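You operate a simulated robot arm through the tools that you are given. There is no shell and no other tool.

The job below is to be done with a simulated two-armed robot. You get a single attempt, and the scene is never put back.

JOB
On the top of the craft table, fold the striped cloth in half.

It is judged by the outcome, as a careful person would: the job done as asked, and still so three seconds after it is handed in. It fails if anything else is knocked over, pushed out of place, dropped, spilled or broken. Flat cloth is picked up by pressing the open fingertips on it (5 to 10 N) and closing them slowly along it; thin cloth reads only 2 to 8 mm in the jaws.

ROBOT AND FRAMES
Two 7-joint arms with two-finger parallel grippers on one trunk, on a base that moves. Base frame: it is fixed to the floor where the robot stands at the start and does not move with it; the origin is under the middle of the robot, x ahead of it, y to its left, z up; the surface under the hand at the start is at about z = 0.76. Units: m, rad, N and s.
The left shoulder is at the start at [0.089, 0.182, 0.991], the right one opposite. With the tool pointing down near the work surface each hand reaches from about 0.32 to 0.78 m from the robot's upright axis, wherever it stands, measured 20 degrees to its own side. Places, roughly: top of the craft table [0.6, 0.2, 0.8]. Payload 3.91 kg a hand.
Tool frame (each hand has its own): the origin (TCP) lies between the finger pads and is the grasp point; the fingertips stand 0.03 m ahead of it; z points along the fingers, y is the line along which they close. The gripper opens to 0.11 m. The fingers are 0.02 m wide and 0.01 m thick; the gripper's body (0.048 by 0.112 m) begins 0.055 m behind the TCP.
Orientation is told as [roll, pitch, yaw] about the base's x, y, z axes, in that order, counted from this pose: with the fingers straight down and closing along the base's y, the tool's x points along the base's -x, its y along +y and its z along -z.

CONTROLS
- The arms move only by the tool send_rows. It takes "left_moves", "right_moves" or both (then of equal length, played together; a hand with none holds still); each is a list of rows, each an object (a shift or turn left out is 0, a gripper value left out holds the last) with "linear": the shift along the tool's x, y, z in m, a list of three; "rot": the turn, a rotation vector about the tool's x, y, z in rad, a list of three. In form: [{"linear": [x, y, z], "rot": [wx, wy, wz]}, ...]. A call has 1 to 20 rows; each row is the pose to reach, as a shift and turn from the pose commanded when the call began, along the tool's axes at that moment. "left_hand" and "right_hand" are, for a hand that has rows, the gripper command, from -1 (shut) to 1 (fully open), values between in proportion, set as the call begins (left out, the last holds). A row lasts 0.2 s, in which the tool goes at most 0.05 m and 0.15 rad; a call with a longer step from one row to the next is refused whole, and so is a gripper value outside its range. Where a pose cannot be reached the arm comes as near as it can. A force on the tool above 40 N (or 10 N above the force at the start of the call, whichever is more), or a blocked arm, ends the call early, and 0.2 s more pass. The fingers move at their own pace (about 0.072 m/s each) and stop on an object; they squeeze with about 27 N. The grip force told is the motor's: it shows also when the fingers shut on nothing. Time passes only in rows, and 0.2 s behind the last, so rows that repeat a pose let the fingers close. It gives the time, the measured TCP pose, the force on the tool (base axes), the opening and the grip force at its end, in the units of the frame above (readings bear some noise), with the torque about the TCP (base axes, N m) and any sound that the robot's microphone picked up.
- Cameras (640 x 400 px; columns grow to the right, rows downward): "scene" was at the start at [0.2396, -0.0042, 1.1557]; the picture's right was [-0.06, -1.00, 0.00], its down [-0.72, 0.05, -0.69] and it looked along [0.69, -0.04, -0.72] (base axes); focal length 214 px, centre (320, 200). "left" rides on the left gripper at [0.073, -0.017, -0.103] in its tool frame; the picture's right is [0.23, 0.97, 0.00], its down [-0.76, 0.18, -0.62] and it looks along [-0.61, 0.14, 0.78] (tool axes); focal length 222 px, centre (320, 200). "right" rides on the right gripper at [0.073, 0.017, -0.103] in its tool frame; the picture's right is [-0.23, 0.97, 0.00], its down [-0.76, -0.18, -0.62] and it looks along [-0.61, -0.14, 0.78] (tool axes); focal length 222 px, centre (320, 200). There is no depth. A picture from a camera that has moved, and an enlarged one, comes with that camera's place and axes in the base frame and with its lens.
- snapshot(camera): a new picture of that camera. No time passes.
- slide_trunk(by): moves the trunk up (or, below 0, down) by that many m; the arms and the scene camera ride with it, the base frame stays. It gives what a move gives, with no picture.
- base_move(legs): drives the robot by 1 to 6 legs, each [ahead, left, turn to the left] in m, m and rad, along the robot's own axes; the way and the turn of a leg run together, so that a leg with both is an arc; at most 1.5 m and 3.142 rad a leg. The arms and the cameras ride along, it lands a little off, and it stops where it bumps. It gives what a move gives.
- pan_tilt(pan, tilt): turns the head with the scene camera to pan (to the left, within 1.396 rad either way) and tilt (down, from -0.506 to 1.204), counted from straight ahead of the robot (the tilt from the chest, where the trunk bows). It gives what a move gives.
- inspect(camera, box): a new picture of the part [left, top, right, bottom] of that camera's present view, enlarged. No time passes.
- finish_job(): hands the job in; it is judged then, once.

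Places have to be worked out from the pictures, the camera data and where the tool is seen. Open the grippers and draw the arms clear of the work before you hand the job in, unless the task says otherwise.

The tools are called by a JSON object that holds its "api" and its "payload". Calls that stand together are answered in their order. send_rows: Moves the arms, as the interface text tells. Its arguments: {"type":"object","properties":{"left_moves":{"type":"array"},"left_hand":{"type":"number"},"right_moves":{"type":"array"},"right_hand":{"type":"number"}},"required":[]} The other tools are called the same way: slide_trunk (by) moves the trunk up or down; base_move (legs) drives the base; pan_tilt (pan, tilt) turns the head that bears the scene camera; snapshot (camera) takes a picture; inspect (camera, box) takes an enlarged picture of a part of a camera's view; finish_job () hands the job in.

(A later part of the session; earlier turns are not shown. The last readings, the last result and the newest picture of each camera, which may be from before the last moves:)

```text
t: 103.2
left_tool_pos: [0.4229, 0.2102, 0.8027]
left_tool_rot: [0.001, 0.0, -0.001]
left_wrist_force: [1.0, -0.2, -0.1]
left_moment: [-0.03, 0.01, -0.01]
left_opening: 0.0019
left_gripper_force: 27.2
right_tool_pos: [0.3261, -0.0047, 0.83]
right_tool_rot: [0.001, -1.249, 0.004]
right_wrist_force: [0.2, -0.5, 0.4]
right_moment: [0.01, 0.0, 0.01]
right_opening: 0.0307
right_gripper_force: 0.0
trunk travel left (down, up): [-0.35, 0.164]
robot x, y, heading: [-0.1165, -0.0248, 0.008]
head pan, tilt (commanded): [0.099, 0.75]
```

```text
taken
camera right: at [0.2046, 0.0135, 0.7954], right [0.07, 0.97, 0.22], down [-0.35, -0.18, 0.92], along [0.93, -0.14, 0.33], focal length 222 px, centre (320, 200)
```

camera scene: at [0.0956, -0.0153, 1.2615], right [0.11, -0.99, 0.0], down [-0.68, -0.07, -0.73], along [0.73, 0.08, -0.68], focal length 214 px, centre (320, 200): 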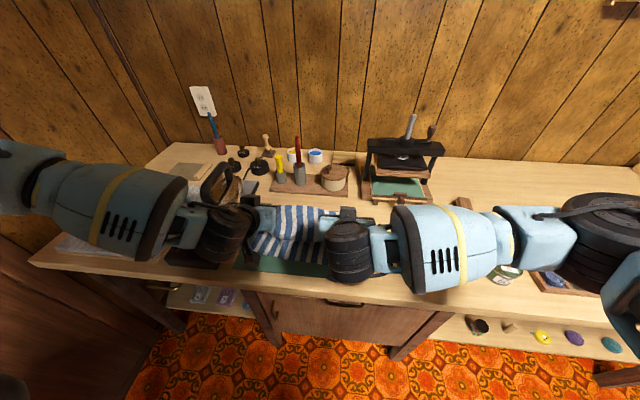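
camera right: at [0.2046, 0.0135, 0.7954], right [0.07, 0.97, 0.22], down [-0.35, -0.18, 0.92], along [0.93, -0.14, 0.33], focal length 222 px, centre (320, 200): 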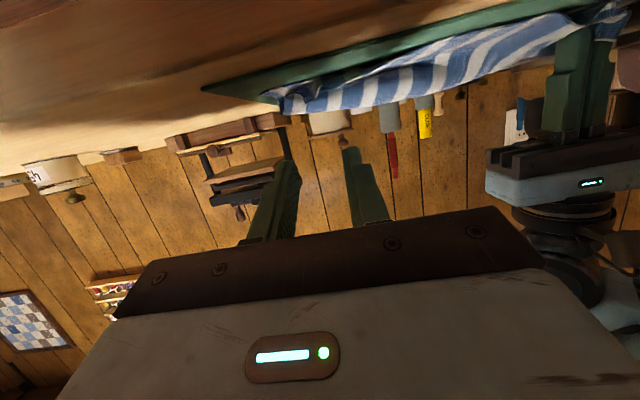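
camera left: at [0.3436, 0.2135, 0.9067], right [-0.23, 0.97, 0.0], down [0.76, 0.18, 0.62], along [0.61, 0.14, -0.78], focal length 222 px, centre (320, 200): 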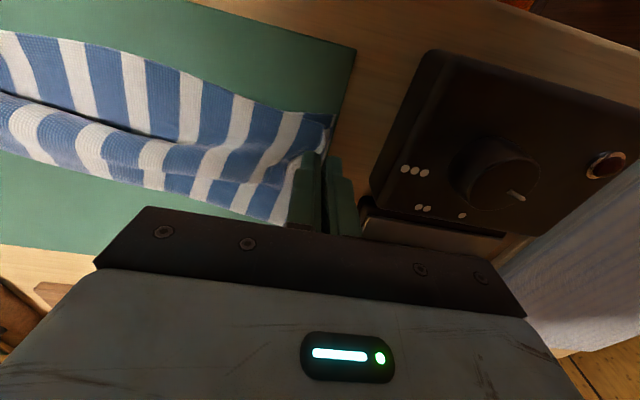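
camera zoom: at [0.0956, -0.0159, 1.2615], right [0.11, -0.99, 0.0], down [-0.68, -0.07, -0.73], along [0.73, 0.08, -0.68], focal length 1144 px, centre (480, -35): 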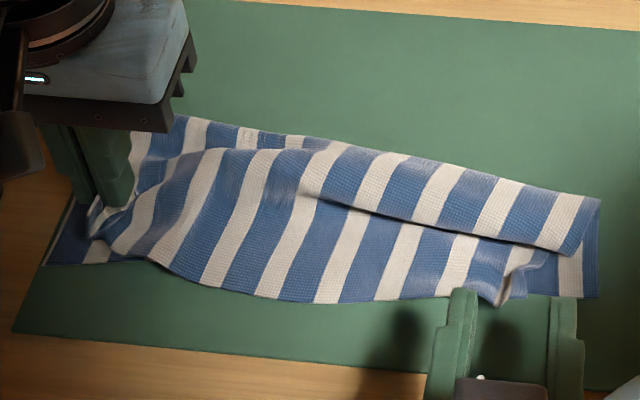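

The right fingers straddle the bunched corner. I lower them to just above the mat and advance so that the bunch sits between them.

{"api": "send_rows", "payload": {"right_moves": [{"linear": [0.0135, 0, 0.0045]}, {"linear": [0.027, 0, 0.009]}, {"linear": [0.0403, 0, 0.0134]}, {"linear": [0.037, 0, 0.0231]}, {"linear": [0.0338, 0, 0.0329]}, {"linear": [0.0306, 0, 0.0426]}, {"linear": [0.0274, 0, 0.0523]}, {"linear": [0.0274, 0, 0.0523]}]}}

{"api": "inspect", "payload": {"camera": "scene", "box": [290, 230, 360, 280]}}

{"api": "inspect", "payload": {"camera": "right", "box": [200, 60, 460, 240]}}

```text
t: 105.0
left_tool_pos: [0.423, 0.2111, 0.802]
left_tool_rot: [-0.002, -0.001, -0.001]
left_wrist_force: [-0.4, -0.2, -0.8]
left_moment: [0.0, 0.01, 0.06]
left_opening: 0.0018
left_gripper_force: 27.2
right_tool_pos: [0.3627, -0.0039, 0.7874]
right_tool_rot: [-0.002, -1.246, 0.009]
right_wrist_force: [0.3, 0.3, -1.0]
right_moment: [-0.03, 0.0, -0.01]
right_opening: 0.0301
right_gripper_force: 0.1
trunk travel left (down, up): [-0.35, 0.164]
robot x, y, heading: [-0.1228, -0.0238, 0.009]
head pan, tilt (commanded): [0.099, 0.75]
```

```text
8.00 times, centred on (325, 255) of scene
camera zoom: at [0.0955, -0.0154, 1.2615], right [0.11, -0.99, 0.0], down [-0.68, -0.07, -0.73], along [0.73, 0.08, -0.68], focal length 1716 px, centre (280, -240)
```

zoom: 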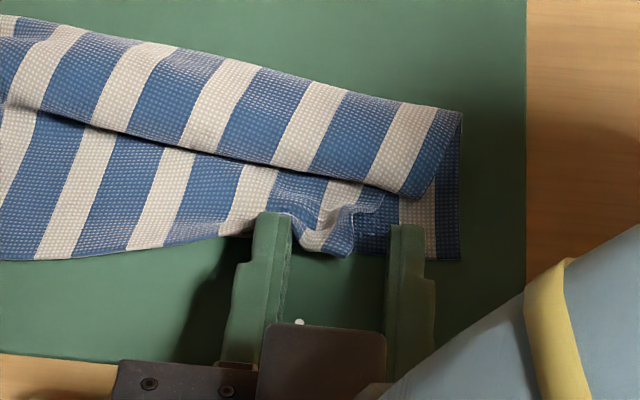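

```text
2.22 times, centred on (330, 150) of right
camera zoom: at [0.2423, 0.0131, 0.7523], right [0.07, 0.97, 0.21], down [-0.35, -0.18, 0.92], along [0.94, -0.14, 0.33], focal length 494 px, centre (298, 311)
```

zoom: 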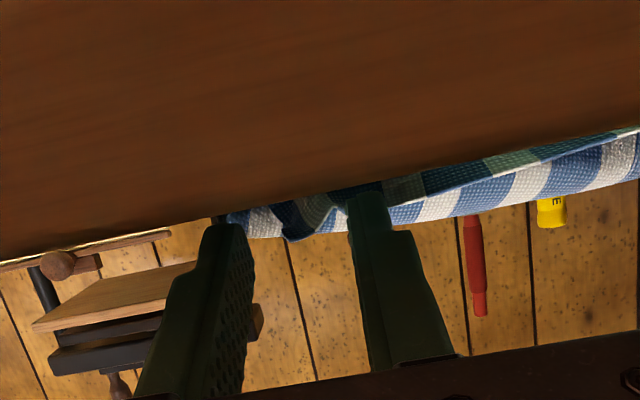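

The bunch is between the fingertips but only just reached. I advance about 13 mm more, slightly higher so as not to push the layers, and then close.

{"api": "send_rows", "payload": {"right_moves": [{"linear": [-0.003, 0, 0.003]}, {"linear": [-0.0045, 0, 0.0075]}, {"linear": [-0.006, 0, 0.0117]}, {"linear": [-0.006, 0, 0.0117]}]}}

{"api": "inspect", "payload": {"camera": "scene", "box": [290, 230, 360, 280]}}

```text
t: 106.0
left_tool_pos: [0.4228, 0.2094, 0.8031]
left_tool_rot: [-0.002, 0.001, 0.0]
left_wrist_force: [0.2, -0.4, -0.1]
left_moment: [-0.01, 0.0, -0.03]
left_opening: 0.0019
left_gripper_force: 27.3
right_tool_pos: [0.3784, -0.0036, 0.7888]
right_tool_rot: [-0.001, -1.249, 0.009]
right_wrist_force: [0.7, 0.3, -0.3]
right_moment: [-0.02, -0.01, 0.03]
right_opening: 0.0304
right_gripper_force: 0.2
trunk travel left (down, up): [-0.35, 0.164]
robot x, y, heading: [-0.1184, -0.0275, 0.01]
head pan, tilt (commanded): [0.099, 0.75]
```

```text
8.00 times, centred on (325, 255) of scene
camera zoom: at [0.0955, -0.0154, 1.2615], right [0.11, -0.99, 0.0], down [-0.68, -0.07, -0.73], along [0.73, 0.08, -0.68], focal length 1716 px, centre (280, -240)
```

zoom: 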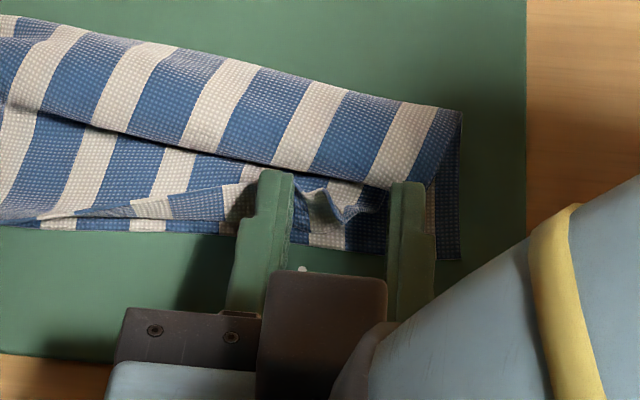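

The bunch is now well between the right fingers. I close them on it.

{"api": "send_rows", "payload": {"right_moves": [{"linear": [0, 0, 0]}, {"linear": [0, 0, 0]}], "right_hand": -0.75}}

{"api": "send_rows", "payload": {"right_moves": [{"linear": [0, 0, 0]}, {"linear": [0, 0, 0]}, {"linear": [0, 0, 0]}], "right_hand": -1}}

{"api": "inspect", "payload": {"camera": "scene", "box": [290, 230, 360, 280]}}

```text
t: 106.6
left_tool_pos: [0.4232, 0.21, 0.8025]
left_tool_rot: [-0.003, 0.0, -0.001]
left_wrist_force: [0.7, -0.3, -0.2]
left_moment: [-0.03, 0.02, 0.03]
left_opening: 0.0018
left_gripper_force: 27.1
right_tool_pos: [0.3774, -0.0028, 0.7889]
right_tool_rot: [-0.002, -1.248, 0.008]
right_wrist_force: [0.2, 0.4, 0.1]
right_moment: [-0.01, -0.02, -0.01]
right_opening: 0.0139
right_gripper_force: 0.0
trunk travel left (down, up): [-0.35, 0.164]
robot x, y, heading: [-0.119, -0.0219, 0.001]
head pan, tilt (commanded): [0.099, 0.75]
```

```text
t: 107.4
left_tool_pos: [0.4226, 0.2101, 0.8033]
left_tool_rot: [-0.001, -0.001, 0.002]
left_wrist_force: [-0.6, 0.7, 0.5]
left_moment: [-0.02, 0.02, -0.02]
left_opening: 0.0021
left_gripper_force: 26.7
right_tool_pos: [0.3797, -0.0036, 0.7882]
right_tool_rot: [-0.002, -1.248, 0.01]
right_wrist_force: [0.4, 0.4, 0.7]
right_moment: [-0.01, -0.01, 0.01]
right_opening: 0.0021
right_gripper_force: 26.8
trunk travel left (down, up): [-0.35, 0.164]
robot x, y, heading: [-0.1207, -0.0205, 0.007]
head pan, tilt (commanded): [0.099, 0.75]
```

```text
8.00 times, centred on (325, 255) of scene
camera zoom: at [0.0955, -0.0154, 1.2615], right [0.11, -0.99, 0.0], down [-0.68, -0.07, -0.73], along [0.73, 0.08, -0.68], focal length 1716 px, centre (280, -240)
```

zoom: 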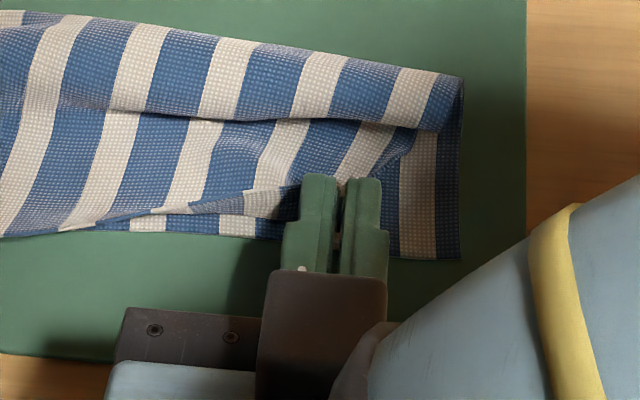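

The right hand has the corner, with 2.1 mm between the jaws. I lift both held corners up and forward again, to re-lay the bottom layer and bring the turn back past the middle.

{"api": "send_rows", "payload": {"left_moves": [{"linear": [-0.002, 0, -0.015]}, {"linear": [-0.004, 0, -0.03]}, {"linear": [-0.012, 0, -0.043]}, {"linear": [-0.021, 0, -0.055]}, {"linear": [-0.034, 0, -0.059]}, {"linear": [-0.046, 0, -0.062]}, {"linear": [-0.057, 0, -0.06]}, {"linear": [-0.067, 0, -0.058]}, {"linear": [-0.08, 0, -0.05]}, {"linear": [-0.08, 0, -0.05]}], "right_moves": [{"linear": [-0.015, 0, -0.0024]}, {"linear": [-0.03, 0, -0.0047]}, {"linear": [-0.045, 0, 0.0008]}, {"linear": [-0.0601, 0, 0.0064]}, {"linear": [-0.0682, 0, 0.0195]}, {"linear": [-0.0762, 0, 0.0327]}, {"linear": [-0.0782, 0, 0.0451]}, {"linear": [-0.0802, 0, 0.0576]}, {"linear": [-0.0774, 0, 0.0744]}, {"linear": [-0.0774, 0, 0.0744]}]}}

{"api": "inspect", "payload": {"camera": "scene", "box": [215, 195, 355, 275]}}

{"api": "snapshot", "payload": {"camera": "left"}}

```text
t: 109.6
left_tool_pos: [0.5037, 0.2177, 0.8552]
left_tool_rot: [-0.001, -0.001, 0.002]
left_wrist_force: [-0.3, -0.3, -0.5]
left_moment: [-0.01, 0.0, 0.03]
left_opening: 0.0019
left_gripper_force: 27.0
left hand out of reach, approached as far as the arm can: row 9, 10
right_tool_pos: [0.4748, -0.0024, 0.8395]
right_tool_rot: [-0.001, -1.25, 0.007]
right_wrist_force: [0.8, -1.1, -0.1]
right_moment: [0.03, -0.01, -0.03]
right_opening: 0.0023
right_gripper_force: 27.1
trunk travel left (down, up): [-0.35, 0.164]
robot x, y, heading: [-0.1198, -0.0263, 0.001]
head pan, tilt (commanded): [0.099, 0.75]
```

```text
4.57 times, centred on (285, 235) of scene
camera zoom: at [0.095, -0.0157, 1.2616], right [0.11, -0.99, 0.0], down [-0.68, -0.07, -0.73], along [0.73, 0.08, -0.68], focal length 980 px, centre (480, 40)
```

zoom: 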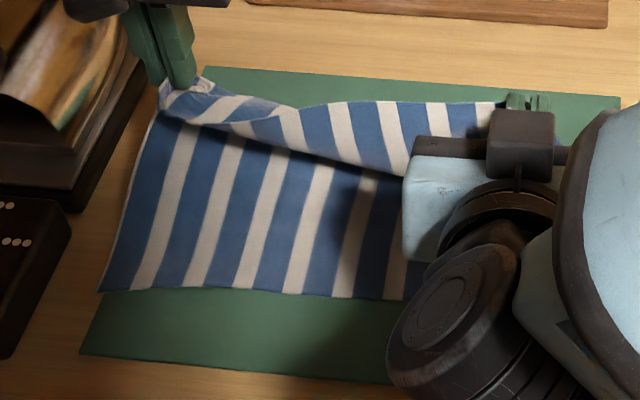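

```text
taken
camera left: at [0.4313, 0.2016, 0.9583], right [-0.23, 0.97, 0.0], down [0.76, 0.18, 0.62], along [0.61, 0.14, -0.78], focal length 222 px, centre (320, 200)
```

left: 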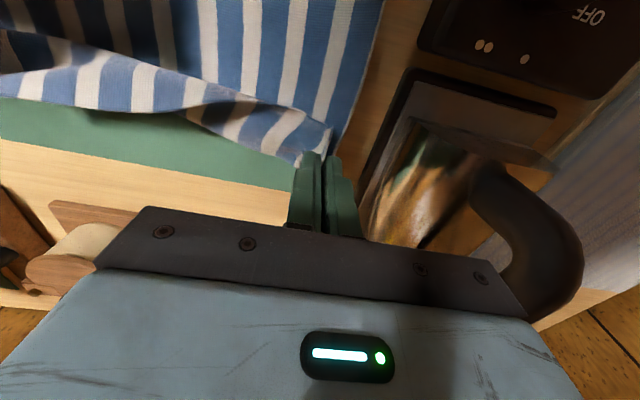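

The bottom half lies flat again. The left hand now holds the flap's side about 3 cm from its edge, with the edge hanging toward me, which is the right way round. I lower both along the flattening curve and stop partway to check the turn.

{"api": "send_rows", "payload": {"left_moves": [{"linear": [0.0034, 0.001, 0.0066]}, {"linear": [0.0067, 0.002, 0.0132]}, {"linear": [0.0117, 0.003, 0.0192]}, {"linear": [0.0167, 0.004, 0.0252]}, {"linear": [0.0237, 0.005, 0.0297]}, {"linear": [0.0307, 0.006, 0.0342]}, {"linear": [0.0382, 0.006, 0.0367]}, {"linear": [0.0457, 0.006, 0.0392]}, {"linear": [0.0457, 0.006, 0.0392]}], "right_moves": [{"linear": [0.006, 0, -0.0009], "rot": [0, 0.04, 0]}, {"linear": [0.0119, 0, -0.0017], "rot": [0, 0.08, 0]}, {"linear": [0.0179, 0, -0.0044], "rot": [0, 0.125, 0]}, {"linear": [0.0239, 0, -0.0071], "rot": [0, 0.17, 0]}, {"linear": [0.0293, 0, -0.0125], "rot": [0, 0.21, 0]}, {"linear": [0.0347, 0, -0.018], "rot": [0, 0.25, 0]}, {"linear": [0.0403, 0, -0.0251], "rot": [0, 0.25, 0]}, {"linear": [0.0458, 0, -0.0322], "rot": [0, 0.25, 0]}, {"linear": [0.0458, 0, -0.0322], "rot": [0, 0.25, 0]}]}}

{"api": "inspect", "payload": {"camera": "scene", "box": [215, 195, 355, 275]}}

{"api": "snapshot", "payload": {"camera": "left"}}

```text
t: 111.6
left_tool_pos: [0.4575, 0.223, 0.8154]
left_tool_rot: [0.0, 0.001, 0.0]
left_wrist_force: [-0.6, -0.2, -0.4]
left_moment: [0.0, -0.01, -0.02]
left_opening: 0.0018
left_gripper_force: 26.9
right_tool_pos: [0.4282, -0.0061, 0.804]
right_tool_rot: [-0.002, -0.998, 0.008]
right_wrist_force: [-0.9, 0.3, 0.9]
right_moment: [0.0, -0.01, -0.01]
right_opening: 0.002
right_gripper_force: 27.3
trunk travel left (down, up): [-0.35, 0.164]
robot x, y, heading: [-0.1179, -0.0248, 0.003]
head pan, tilt (commanded): [0.099, 0.75]
```

```text
4.57 times, centred on (285, 235) of scene
camera zoom: at [0.0957, -0.0154, 1.2615], right [0.11, -0.99, 0.0], down [-0.68, -0.07, -0.73], along [0.73, 0.08, -0.68], focal length 980 px, centre (480, 40)
```

zoom: 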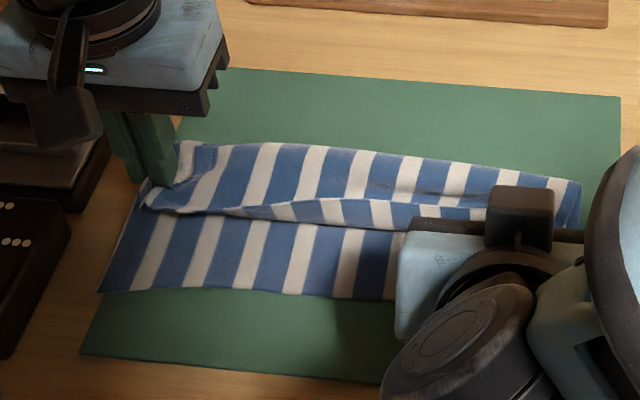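

```text
taken
camera left: at [0.3857, 0.2065, 0.9193], right [-0.23, 0.97, 0.0], down [0.76, 0.18, 0.62], along [0.61, 0.14, -0.78], focal length 222 px, centre (320, 200)
```

left: 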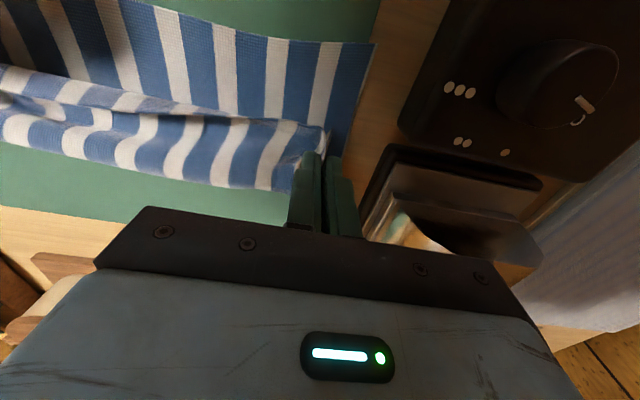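

Good: the turn runs at x≈0.494–0.504 and the near edge at 0.39–0.40. Drawing the edge about 2 cm further puts the turn at the middle. I do that, turning the right hand so its lip stands upright, ready for release.

{"api": "send_rows", "payload": {"left_moves": [{"linear": [0.005, 0, 0.001]}, {"linear": [0.01, 0, 0.002]}, {"linear": [0.015, 0, 0.003]}, {"linear": [0.02, 0, 0.004]}, {"linear": [0.02, 0, 0.004]}], "right_moves": [{"linear": [0.0037, 0, -0.0046], "rot": [0, -0.0625, 0]}, {"linear": [0.0074, 0, -0.0092], "rot": [0, -0.125, 0]}, {"linear": [0.011, 0, -0.0137], "rot": [0, -0.1875, 0]}, {"linear": [0.0147, 0, -0.0183], "rot": [0, -0.25, 0]}, {"linear": [0.0147, 0, -0.0183], "rot": [0, -0.25, 0]}]}}

{"api": "inspect", "payload": {"camera": "scene", "box": [215, 195, 355, 275]}}

{"api": "inspect", "payload": {"camera": "left", "box": [140, 0, 400, 200]}}

```text
t: 112.8
left_tool_pos: [0.4382, 0.2233, 0.8108]
left_tool_rot: [-0.002, -0.001, 0.0]
left_wrist_force: [-0.2, 0.3, 0.8]
left_moment: [-0.01, -0.03, 0.02]
left_opening: 0.002
left_gripper_force: 27.3
right_tool_pos: [0.4062, -0.0033, 0.8027]
right_tool_rot: [-0.002, -1.248, 0.007]
right_wrist_force: [0.0, 1.0, 0.1]
right_moment: [-0.04, -0.01, 0.01]
right_opening: 0.0024
right_gripper_force: 26.7
trunk travel left (down, up): [-0.35, 0.164]
robot x, y, heading: [-0.1177, -0.0219, 0.006]
head pan, tilt (commanded): [0.099, 0.75]
```

```text
4.57 times, centred on (285, 235) of scene
camera zoom: at [0.0956, -0.0155, 1.2615], right [0.11, -0.99, 0.0], down [-0.68, -0.07, -0.73], along [0.73, 0.08, -0.68], focal length 980 px, centre (480, 40)
```

zoom: 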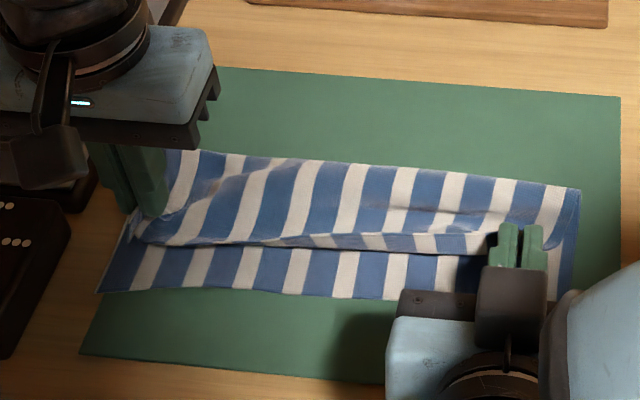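

```text
2.00 times, centred on (270, 100) of left
camera zoom: at [0.3661, 0.2065, 0.915], right [-0.23, 0.97, 0.0], down [0.76, 0.18, 0.62], along [0.61, 0.14, -0.78], focal length 444 px, centre (420, 400)
```

zoom: 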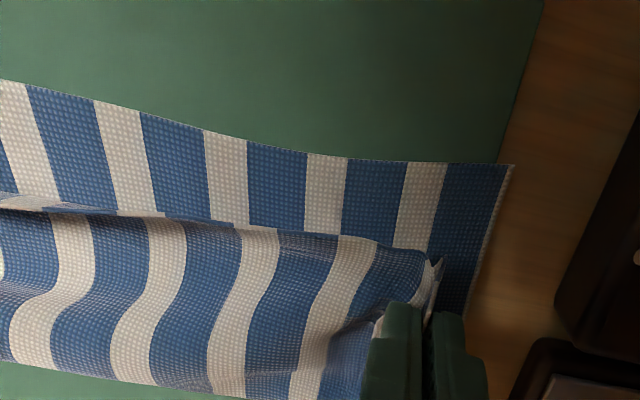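

The turn is at 0.489–0.494 with the near edge at ≈0.395–0.40, so the fold line sits at the middle. I loosen both jaws to let the lip fall toward me.

{"api": "send_rows", "payload": {"left_moves": [{"linear": [0, 0, 0]}, {"linear": [0, 0, 0]}], "right_moves": [{"linear": [0.0008, 0, -0.002]}, {"linear": [0.002, 0, -0.005]}], "left_hand": -0.91, "right_hand": -0.91}}

{"api": "send_rows", "payload": {"left_moves": [{"linear": [0, 0, 0]}, {"linear": [0, 0, 0]}], "right_moves": [{"linear": [0, 0, 0]}, {"linear": [0, 0, 0]}], "left_hand": -0.75, "right_hand": -0.75}}

{"api": "inspect", "payload": {"camera": "scene", "box": [215, 195, 355, 275]}}

{"api": "inspect", "payload": {"camera": "left", "box": [140, 0, 400, 200]}}

```text
t: 113.4
left_tool_pos: [0.4381, 0.2239, 0.8104]
left_tool_rot: [-0.002, 0.001, 0.0]
left_wrist_force: [0.6, 0.4, 0.5]
left_moment: [0.01, 0.01, 0.0]
left_opening: 0.0049
left_gripper_force: 0.0
right_tool_pos: [0.4008, -0.0038, 0.8028]
right_tool_rot: [-0.001, -1.251, 0.009]
right_wrist_force: [-0.3, 0.5, -1.1]
right_moment: [-0.01, -0.01, 0.0]
right_opening: 0.0052
right_gripper_force: 0.0
trunk travel left (down, up): [-0.35, 0.164]
robot x, y, heading: [-0.1192, -0.0255, 0.006]
head pan, tilt (commanded): [0.099, 0.75]
```

```text
t: 114.0
left_tool_pos: [0.4384, 0.2236, 0.8107]
left_tool_rot: [-0.001, 0.001, -0.002]
left_wrist_force: [0.4, -0.7, 0.5]
left_moment: [0.0, -0.01, 0.0]
left_opening: 0.0141
left_gripper_force: 0.0
right_tool_pos: [0.4015, -0.0048, 0.8017]
right_tool_rot: [-0.001, -1.249, 0.009]
right_wrist_force: [-0.3, -0.4, 0.2]
right_moment: [-0.01, -0.01, -0.01]
right_opening: 0.0138
right_gripper_force: 0.1
trunk travel left (down, up): [-0.35, 0.164]
robot x, y, heading: [-0.1197, -0.0243, 0.008]
head pan, tilt (commanded): [0.099, 0.75]
```

```text
4.57 times, centred on (285, 235) of scene
camera zoom: at [0.0956, -0.0154, 1.2615], right [0.11, -0.99, 0.0], down [-0.68, -0.07, -0.73], along [0.73, 0.08, -0.68], focal length 980 px, centre (480, 40)
```

zoom: 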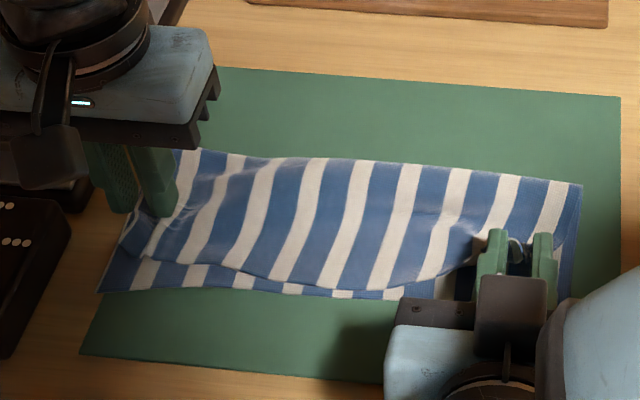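

```text
2.00 times, centred on (270, 100) of left
camera zoom: at [0.3661, 0.2065, 0.9151], right [-0.23, 0.97, 0.0], down [0.76, 0.18, 0.62], along [0.61, 0.14, -0.78], focal length 444 px, centre (420, 400)
```

zoom: 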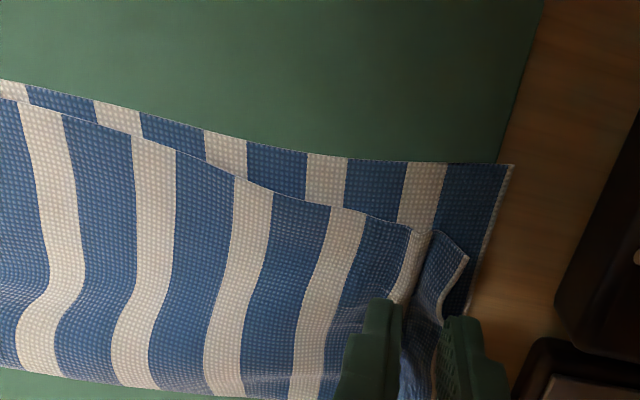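

The edge fell neatly into place. In the middle it lies along the near edge with the stripes almost aligned, and at the left corner it is about 2.5 cm short. I withdraw the right fingers straight back and lift the left fingers straight up.

{"api": "send_rows", "payload": {"left_moves": [{"linear": [0, 0, -0.01]}, {"linear": [0, 0, -0.025]}, {"linear": [0, 0, -0.045]}, {"linear": [0, 0, -0.065]}, {"linear": [0, 0, -0.085]}, {"linear": [0, 0, -0.085]}], "right_moves": [{"linear": [0, 0, -0.008]}, {"linear": [0, 0, -0.018]}, {"linear": [0, 0, -0.03]}, {"linear": [0, 0, -0.045]}, {"linear": [0, 0, -0.06]}, {"linear": [0, 0, -0.06]}]}}

{"api": "inspect", "payload": {"camera": "scene", "box": [215, 195, 355, 275]}}

{"api": "inspect", "payload": {"camera": "left", "box": [140, 0, 400, 200]}}

```text
t: 115.4
left_tool_pos: [0.4363, 0.225, 0.8965]
left_tool_rot: [-0.002, 0.0, 0.0]
left_wrist_force: [-1.2, 0.8, 0.1]
left_moment: [0.02, 0.0, 0.02]
left_opening: 0.0137
left_gripper_force: 0.1
right_tool_pos: [0.3437, -0.0047, 0.8222]
right_tool_rot: [-0.003, -1.246, 0.008]
right_wrist_force: [-0.1, -0.8, -0.6]
right_moment: [-0.02, -0.01, 0.02]
right_opening: 0.0137
right_gripper_force: 0.0
trunk travel left (down, up): [-0.35, 0.164]
robot x, y, heading: [-0.1209, -0.0273, 0.007]
head pan, tilt (commanded): [0.099, 0.75]
```

```text
4.57 times, centred on (285, 235) of scene
camera zoom: at [0.0958, -0.0153, 1.2614], right [0.11, -0.99, 0.0], down [-0.68, -0.07, -0.73], along [0.73, 0.08, -0.68], focal length 980 px, centre (480, 40)
```

zoom: 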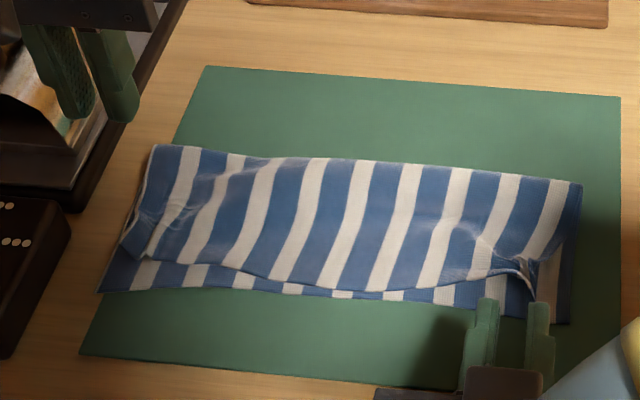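

```text
2.00 times, centred on (270, 100) of left
camera zoom: at [0.3642, 0.2092, 1.0008], right [-0.23, 0.97, 0.0], down [0.76, 0.18, 0.62], along [0.61, 0.14, -0.78], focal length 444 px, centre (420, 400)
```

zoom: 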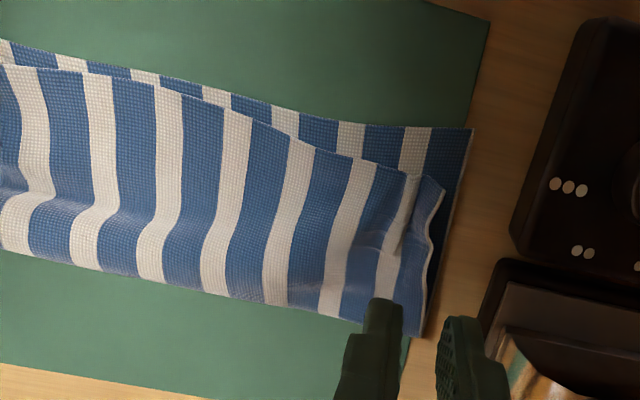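

The fold now looks good, with only small wrinkles at the two front corners. I move both hands well clear to judge it properly.

{"api": "send_rows", "payload": {"left_moves": [{"linear": [0.02, 0.01, -0.015]}, {"linear": [0.04, 0.02, -0.03]}, {"linear": [0.06, 0.03, -0.045]}, {"linear": [0.08, 0.04, -0.06]}, {"linear": [0.1, 0.05, -0.075]}, {"linear": [0.12, 0.06, -0.075]}, {"linear": [0.12, 0.06, -0.075]}], "right_moves": [{"linear": [-0.0154, -0.02, -0.0081], "rot": [0, 0.12, 0]}, {"linear": [-0.0307, -0.045, -0.0162], "rot": [0, 0.24, 0]}, {"linear": [-0.0461, -0.07, -0.0243], "rot": [0, 0.36, 0]}, {"linear": [-0.0615, -0.095, -0.0325], "rot": [0, 0.48, 0]}, {"linear": [-0.0769, -0.12, -0.0406], "rot": [0, 0.6, 0]}, {"linear": [-0.0922, -0.145, -0.0487], "rot": [0, 0.72, 0]}, {"linear": [-0.1076, -0.17, -0.0568], "rot": [0, 0.84, 0]}]}}

{"api": "inspect", "payload": {"camera": "scene", "box": [230, 205, 350, 275]}}

{"api": "snapshot", "payload": {"camera": "scene"}}

```text
t: 117.0
left_tool_pos: [0.3178, 0.2848, 0.9677]
left_tool_rot: [0.002, 0.001, 0.0]
left_wrist_force: [0.4, 0.2, -0.3]
left_moment: [-0.01, 0.0, 0.02]
left_opening: 0.0139
left_gripper_force: 0.0
right_tool_pos: [0.3235, -0.1754, 0.9417]
right_tool_rot: [0.001, -0.407, 0.006]
right_wrist_force: [0.3, 0.3, 0.6]
right_moment: [0.01, 0.0, 0.02]
right_opening: 0.0138
right_gripper_force: 0.0
trunk travel left (down, up): [-0.35, 0.164]
robot x, y, heading: [-0.1181, -0.0254, 0.003]
head pan, tilt (commanded): [0.099, 0.75]
```

```text
5.33 times, centred on (290, 240) of scene
camera zoom: at [0.0958, -0.0164, 1.2615], right [0.11, -0.99, 0.0], down [-0.68, -0.07, -0.73], along [0.73, 0.08, -0.68], focal length 1144 px, centre (480, -13)
```

zoom: 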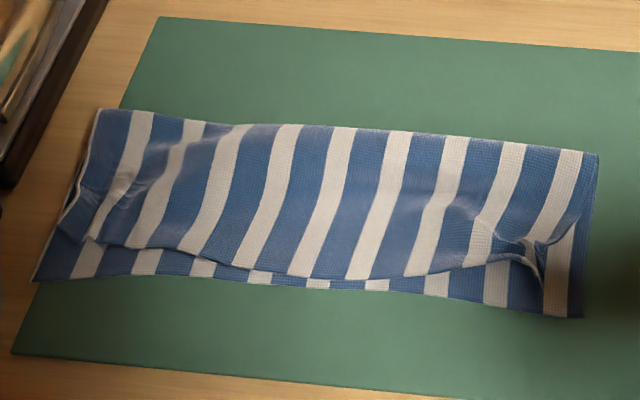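

```text
taken
camera scene: at [0.0958, -0.0164, 1.2615], right [0.11, -0.99, 0.0], down [-0.68, -0.07, -0.73], along [0.73, 0.08, -0.68], focal length 214 px, centre (320, 200)
```

scene: 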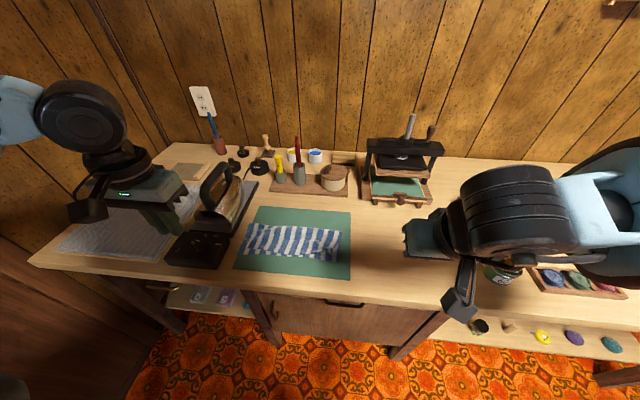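

The middle edge matches within a few millimetres, while the front corners are about 1.5–2 cm short with small pleats. I zoom in on each to see whether a light touch can open them out.

{"api": "inspect", "payload": {"camera": "scene", "box": [312, 230, 348, 270]}}

{"api": "inspect", "payload": {"camera": "scene", "box": [232, 220, 272, 264]}}

{"api": "snapshot", "payload": {"camera": "right"}}

{"api": "snapshot", "payload": {"camera": "left"}}

```text
10.00 times, centred on (330, 250) of scene
camera zoom: at [0.0958, -0.0164, 1.2615], right [0.11, -0.99, 0.0], down [-0.68, -0.07, -0.73], along [0.73, 0.08, -0.68], focal length 2145 px, centre (220, -300)
```

zoom: 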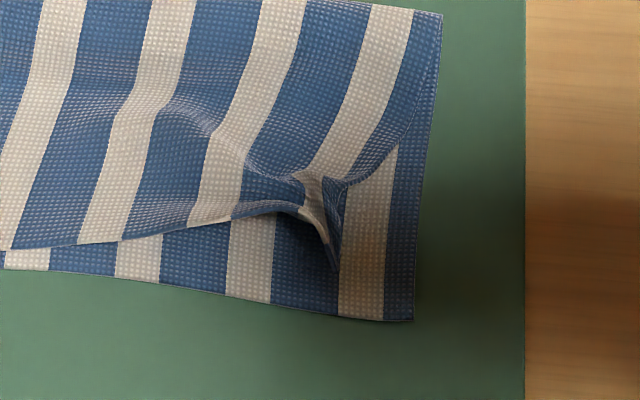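

```text
9.09 times, centred on (252, 242) of scene
camera zoom: at [0.0958, -0.0164, 1.2615], right [0.11, -0.99, 0.0], down [-0.68, -0.07, -0.73], along [0.73, 0.08, -0.68], focal length 1950 px, centre (938, -182)
```

zoom: 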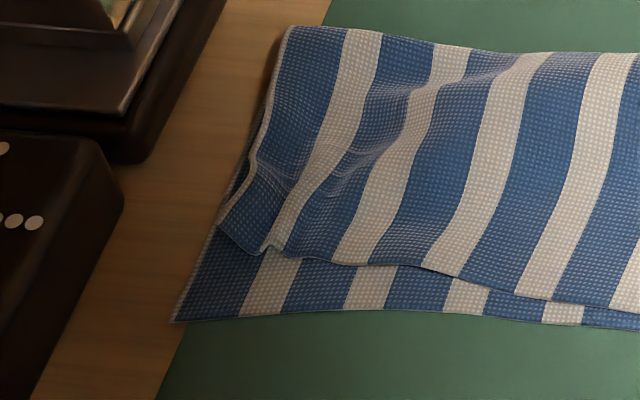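

```text
taken
camera right: at [0.2152, -0.1586, 1.0097], right [0.2, 0.98, 0.09], down [0.45, -0.17, 0.87], along [0.87, -0.13, -0.48], focal length 222 px, centre (320, 200)
```

right: 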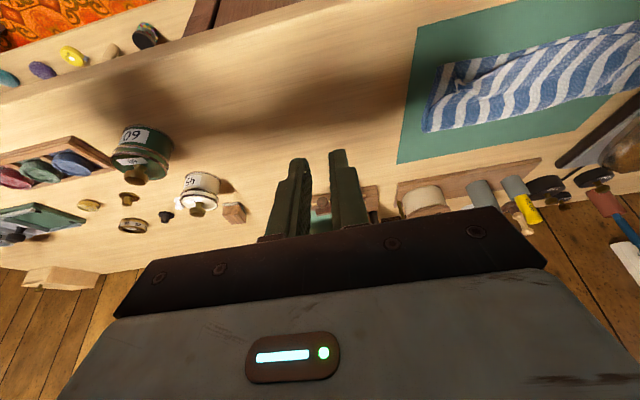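

```text
taken
camera left: at [0.2463, 0.2675, 1.0743], right [-0.23, 0.97, 0.0], down [0.76, 0.18, 0.62], along [0.61, 0.14, -0.78], focal length 222 px, centre (320, 200)
```

left: 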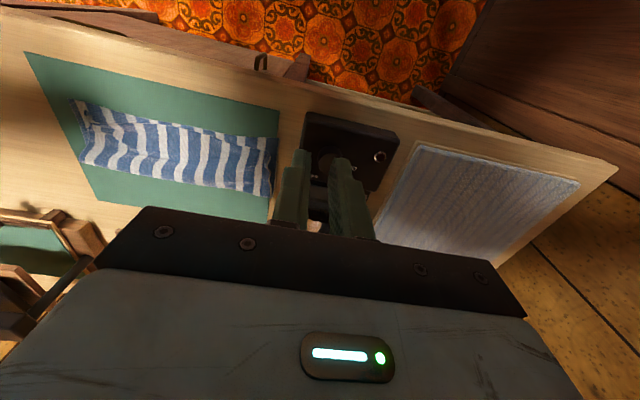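

The left corner is flat but about 2 cm short, and the right corner has a small upright pleat. I try a gentle correction on the left first: closed fingertips pressed lightly on the top layer near its front left corner, then drawn slightly toward me.

{"api": "send_rows", "payload": {"left_moves": [{"linear": [-0.025, -0.018, 0]}, {"linear": [-0.05, -0.036, 0]}, {"linear": [-0.075, -0.054, 0.01]}, {"linear": [-0.1, -0.072, 0.03]}, {"linear": [-0.112, -0.085, 0.06]}, {"linear": [-0.112, -0.085, 0.095]}, {"linear": [-0.112, -0.085, 0.13]}, {"linear": [-0.112, -0.085, 0.155]}, {"linear": [-0.112, -0.085, 0.155]}], "left_hand": -1}}

{"api": "inspect", "payload": {"camera": "scene", "box": [230, 205, 350, 275]}}

{"api": "inspect", "payload": {"camera": "left", "box": [200, 20, 400, 180]}}

```text
t: 119.0
left_tool_pos: [0.4278, 0.1988, 0.8137]
left_tool_rot: [0.0, 0.0, 0.0]
left_wrist_force: [0.6, 0.3, 0.3]
left_moment: [0.01, 0.03, 0.01]
left_opening: 0.0
left_gripper_force: 27.2
right_tool_pos: [0.3227, -0.1748, 0.9417]
right_tool_rot: [-0.001, -0.409, 0.007]
right_wrist_force: [0.3, 0.3, 0.7]
right_moment: [0.02, -0.01, 0.01]
right_opening: 0.0137
right_gripper_force: 0.1
trunk travel left (down, up): [-0.35, 0.164]
robot x, y, heading: [-0.1163, -0.0267, 0.01]
head pan, tilt (commanded): [0.099, 0.75]
```

```text
5.33 times, centred on (290, 240) of scene
camera zoom: at [0.0954, -0.0155, 1.2615], right [0.11, -0.99, 0.0], down [-0.68, -0.07, -0.73], along [0.73, 0.08, -0.68], focal length 1144 px, centre (480, -13)
```

zoom: 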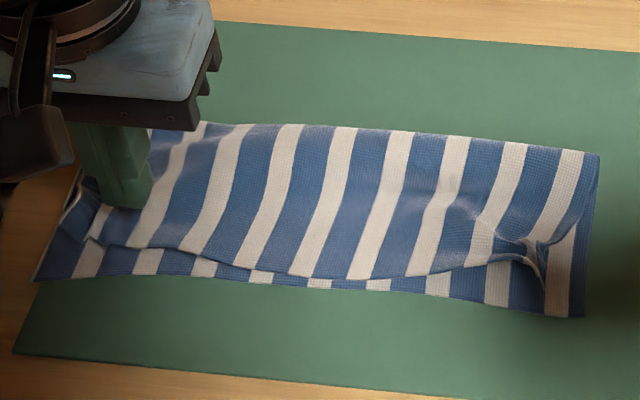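

```text
2.50 times, centred on (300, 100) of left
camera zoom: at [0.3565, 0.1816, 0.9181], right [-0.23, 0.97, 0.0], down [0.76, 0.18, 0.62], along [0.61, 0.14, -0.78], focal length 555 px, centre (370, 450)
```

zoom: 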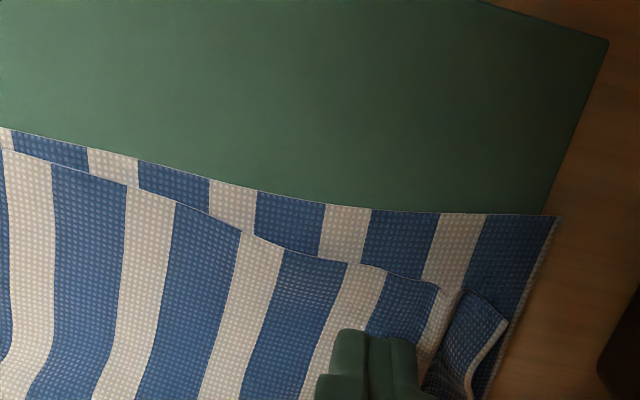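

The closed fingertips hover over the top layer about 2.5 cm behind its edge. I lower them in small steps to a light contact.

{"api": "send_rows", "payload": {"left_moves": [{"linear": [0, 0, 0.006]}, {"linear": [0, 0, 0.011]}, {"linear": [0, 0, 0.014]}, {"linear": [0, 0, 0.0155]}, {"linear": [0, 0, 0.0165]}]}}

```text
t: 120.2
left_tool_pos: [0.4291, 0.1982, 0.798]
left_tool_rot: [-0.003, 0.001, -0.001]
left_wrist_force: [-0.5, -0.6, 0.2]
left_moment: [0.02, -0.01, 0.03]
left_opening: 0.0
left_gripper_force: 26.8
right_tool_pos: [0.3225, -0.1754, 0.9424]
right_tool_rot: [0.001, -0.408, 0.007]
right_wrist_force: [0.2, 0.0, 0.9]
right_moment: [0.01, 0.03, -0.02]
right_opening: 0.0139
right_gripper_force: 0.0
trunk travel left (down, up): [-0.35, 0.164]
robot x, y, heading: [-0.1148, -0.0238, 0.009]
head pan, tilt (commanded): [0.099, 0.75]
```

No contact force yet with the tips at z≈0.768. I lower another 2 mm in small steps.

{"api": "send_rows", "payload": {"left_moves": [{"linear": [0, 0, 0.001]}, {"linear": [0, 0, 0.002]}, {"linear": [0, 0, 0.002]}]}}

```text
t: 121.0
left_tool_pos: [0.4294, 0.1993, 0.7977]
left_tool_rot: [-0.002, 0.001, -0.001]
left_wrist_force: [0.4, -0.3, -0.6]
left_moment: [0.0, -0.04, -0.01]
left_opening: 0.0
left_gripper_force: 27.5
right_tool_pos: [0.3236, -0.1745, 0.943]
right_tool_rot: [0.0, -0.408, 0.005]
right_wrist_force: [-0.4, 0.2, -0.3]
right_moment: [0.0, -0.05, 0.0]
right_opening: 0.0136
right_gripper_force: 0.0
trunk travel left (down, up): [-0.35, 0.164]
robot x, y, heading: [-0.119, -0.0278, 0.005]
head pan, tilt (commanded): [0.099, 0.75]
```

Still no measurable force. I take another small step down.

{"api": "send_rows", "payload": {"left_moves": [{"linear": [0, 0, 0.0007]}, {"linear": [0, 0, 0.0014]}, {"linear": [0, 0, 0.0014]}]}}

```text
t: 121.8
left_tool_pos: [0.4299, 0.1991, 0.7963]
left_tool_rot: [-0.001, 0.0, 0.0]
left_wrist_force: [0.8, 0.1, -1.4]
left_moment: [0.0, 0.03, 0.02]
left_opening: 0.0002
left_gripper_force: 26.9
right_tool_pos: [0.3237, -0.1748, 0.9426]
right_tool_rot: [0.001, -0.409, 0.007]
right_wrist_force: [0.2, 0.8, -0.6]
right_moment: [0.03, -0.03, 0.0]
right_opening: 0.014
right_gripper_force: 0.0
trunk travel left (down, up): [-0.35, 0.164]
robot x, y, heading: [-0.1203, -0.0301, 0.009]
head pan, tilt (commanded): [0.099, 0.75]
```

I lower one more millimetre, expecting contact now.

{"api": "send_rows", "payload": {"left_moves": [{"linear": [0, 0, 0.0006]}, {"linear": [0, 0, 0.0012]}, {"linear": [0, 0, 0.0012]}]}}

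```text
t: 122.6
left_tool_pos: [0.429, 0.1978, 0.7954]
left_tool_rot: [-0.001, 0.001, 0.001]
left_wrist_force: [0.1, -0.3, 2.5]
left_moment: [0.0, 0.01, -0.03]
left_opening: 0.0001
left_gripper_force: 27.3
right_tool_pos: [0.3228, -0.1743, 0.9422]
right_tool_rot: [-0.001, -0.407, 0.006]
right_wrist_force: [-0.3, -0.7, 0.6]
right_moment: [-0.02, -0.02, -0.04]
right_opening: 0.014
right_gripper_force: 0.0
trunk travel left (down, up): [-0.35, 0.164]
robot x, y, heading: [-0.1212, -0.0287, 0.008]
head pan, tilt (commanded): [0.099, 0.75]
```

Light contact of about 2.5 N. Now I draw the fingertips about 15 mm toward me.

{"api": "send_rows", "payload": {"left_moves": [{"linear": [0.004, 0, 0]}, {"linear": [0.008, 0, 0]}, {"linear": [0.012, 0, 0]}, {"linear": [0.016, 0, 0]}]}}

{"api": "inspect", "payload": {"camera": "scene", "box": [230, 205, 350, 275]}}

{"api": "inspect", "payload": {"camera": "left", "box": [200, 20, 400, 180]}}

```text
t: 123.6
left_tool_pos: [0.4141, 0.199, 0.7961]
left_tool_rot: [-0.003, -0.003, 0.001]
left_wrist_force: [1.5, 0.2, 3.9]
left_moment: [0.01, -0.06, 0.01]
left_opening: 0.0
left_gripper_force: 26.8
right_tool_pos: [0.3227, -0.1755, 0.9415]
right_tool_rot: [0.0, -0.408, 0.007]
right_wrist_force: [1.3, 0.4, -0.2]
right_moment: [-0.04, -0.01, 0.0]
right_opening: 0.014
right_gripper_force: 0.0
trunk travel left (down, up): [-0.35, 0.164]
robot x, y, heading: [-0.1228, -0.027, 0.011]
head pan, tilt (commanded): [0.099, 0.75]
```

```text
5.33 times, centred on (290, 240) of scene
camera zoom: at [0.0955, -0.0155, 1.2615], right [0.11, -0.99, 0.0], down [-0.68, -0.07, -0.73], along [0.73, 0.08, -0.68], focal length 1144 px, centre (480, -13)
```

zoom: 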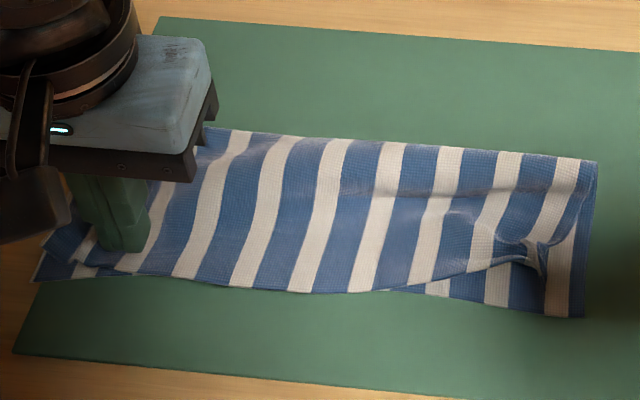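

```text
2.50 times, centred on (300, 100) of left
camera zoom: at [0.3422, 0.182, 0.8997], right [-0.23, 0.97, 0.0], down [0.76, 0.18, 0.62], along [0.61, 0.14, -0.78], focal length 555 px, centre (370, 450)
```

zoom: 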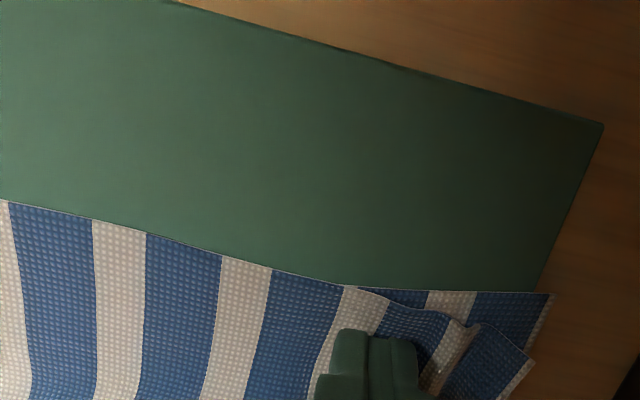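

That worked very well: the top layer slid over the bottom one, and its edge now meets the near edge along most of its length. I lift the left hand straight up and look again.

{"api": "send_rows", "payload": {"left_moves": [{"linear": [0, 0, -0.01]}, {"linear": [0, 0, -0.03]}, {"linear": [0, 0, -0.06]}, {"linear": [0.03, 0.02, -0.09]}, {"linear": [0.06, 0.04, -0.12]}, {"linear": [0.09, 0.06, -0.14]}, {"linear": [0.09, 0.08, -0.14]}]}}

{"api": "inspect", "payload": {"camera": "scene", "box": [230, 205, 350, 275]}}

{"api": "inspect", "payload": {"camera": "scene", "box": [232, 225, 272, 269]}}

{"api": "inspect", "payload": {"camera": "scene", "box": [312, 230, 348, 270]}}

```text
t: 125.2
left_tool_pos: [0.3239, 0.2773, 0.933]
left_tool_rot: [0.0, 0.0, -0.001]
left_wrist_force: [0.0, 1.4, 0.4]
left_moment: [0.02, 0.02, 0.01]
left_opening: 0.0
left_gripper_force: 27.4
right_tool_pos: [0.3231, -0.175, 0.9424]
right_tool_rot: [-0.001, -0.409, 0.007]
right_wrist_force: [-0.2, 1.6, 0.6]
right_moment: [0.01, 0.0, 0.05]
right_opening: 0.0138
right_gripper_force: 0.0
trunk travel left (down, up): [-0.35, 0.164]
robot x, y, heading: [-0.1174, -0.0267, 0.007]
head pan, tilt (commanded): [0.099, 0.75]
```

```text
5.33 times, centred on (290, 240) of scene
camera zoom: at [0.0959, -0.0151, 1.2614], right [0.11, -0.99, 0.0], down [-0.68, -0.07, -0.73], along [0.73, 0.08, -0.68], focal length 1144 px, centre (480, -13)
```

zoom: 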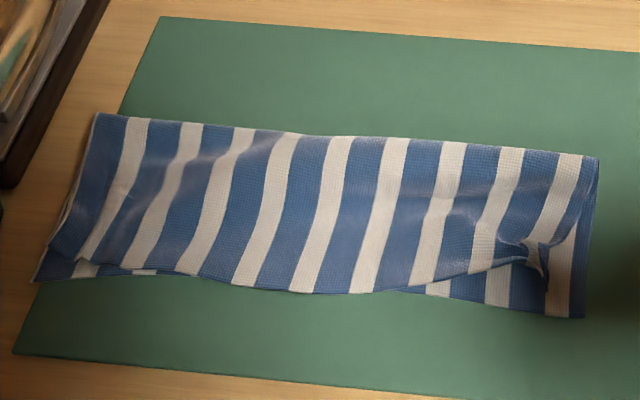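

```text
9.09 times, centred on (252, 247) of scene
camera zoom: at [0.0959, -0.0151, 1.2614], right [0.11, -0.99, 0.0], down [-0.68, -0.07, -0.73], along [0.73, 0.08, -0.68], focal length 1950 px, centre (938, -227)
```

zoom: 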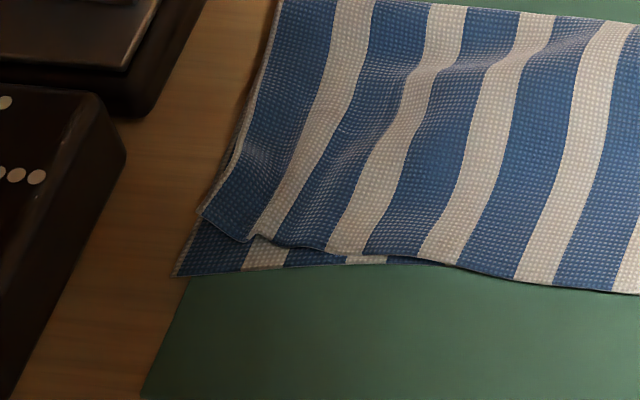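

```text
10.00 times, centred on (330, 250) of scene
camera zoom: at [0.0959, -0.0151, 1.2614], right [0.11, -0.99, 0.0], down [-0.68, -0.07, -0.73], along [0.73, 0.08, -0.68], focal length 2145 px, centre (220, -300)
```

zoom: 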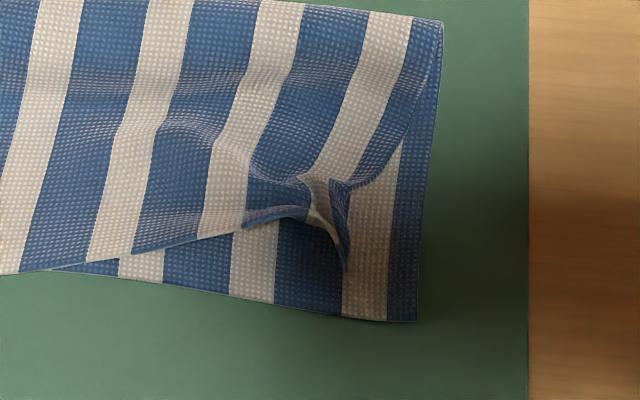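

The left side is now very good. For the right corner I use the same technique: closed fingertips pressed lightly on the small pleat and drawn outward and toward me. I bring the right hand upright over it.

{"api": "send_rows", "payload": {"right_moves": [{"linear": [-0.0064, 0.023, 0.0172], "rot": [0, 0.0584, 0]}, {"linear": [-0.0128, 0.046, 0.0343], "rot": [0, 0.1169, 0]}, {"linear": [-0.0192, 0.069, 0.0515], "rot": [0, 0.1753, 0]}, {"linear": [-0.0256, 0.092, 0.0686], "rot": [0, 0.2337, 0]}, {"linear": [-0.032, 0.115, 0.0858], "rot": [0, 0.2921, 0]}, {"linear": [-0.0384, 0.138, 0.1029], "rot": [0, 0.3506, 0]}, {"linear": [-0.0448, 0.161, 0.1201], "rot": [0, 0.409, 0]}, {"linear": [-0.0448, 0.161, 0.1201], "rot": [0, 0.409, 0]}], "right_hand": -1}}

{"api": "inspect", "payload": {"camera": "right", "box": [220, 20, 420, 180]}}

{"api": "inspect", "payload": {"camera": "scene", "box": [230, 205, 350, 275]}}

```text
t: 127.0
left_tool_pos: [0.3232, 0.279, 0.9322]
left_tool_rot: [0.002, 0.001, 0.0]
left_wrist_force: [0.6, -0.1, -0.2]
left_moment: [0.0, -0.04, 0.03]
left_opening: 0.0
left_gripper_force: 27.7
right_tool_pos: [0.4116, -0.0117, 0.8504]
right_tool_rot: [0.001, 0.002, 0.006]
right_wrist_force: [0.4, -0.3, -0.6]
right_moment: [0.03, -0.02, -0.01]
right_opening: 0.0
right_gripper_force: 27.0
trunk travel left (down, up): [-0.35, 0.164]
robot x, y, heading: [-0.1225, -0.0249, 0.008]
head pan, tilt (commanded): [0.099, 0.75]
```

```text
2.50 times, centred on (320, 100) of right
camera zoom: at [0.3388, 0.0064, 0.9544], right [0.22, 0.98, 0.0], down [0.76, -0.17, 0.62], along [0.61, -0.14, -0.78], focal length 555 px, centre (320, 450)
```

zoom: 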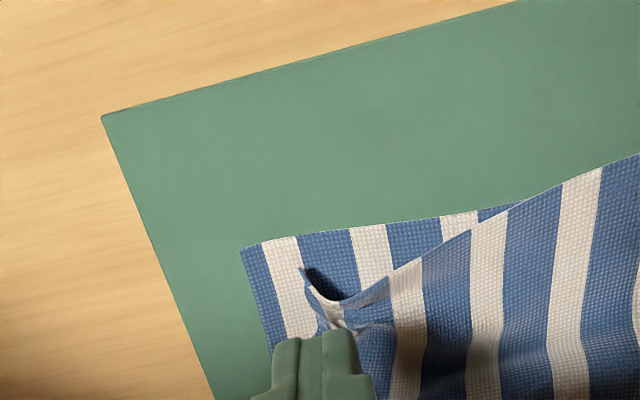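

```text
5.33 times, centred on (290, 240) of scene
camera zoom: at [0.0953, -0.0159, 1.2616], right [0.11, -0.99, 0.0], down [-0.68, -0.07, -0.73], along [0.73, 0.08, -0.68], focal length 1144 px, centre (480, -13)
```

zoom: 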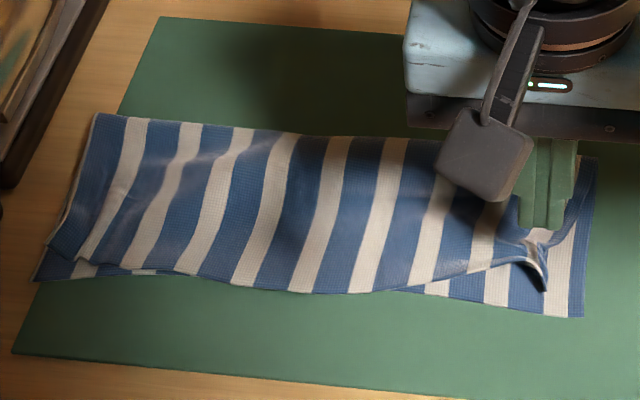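

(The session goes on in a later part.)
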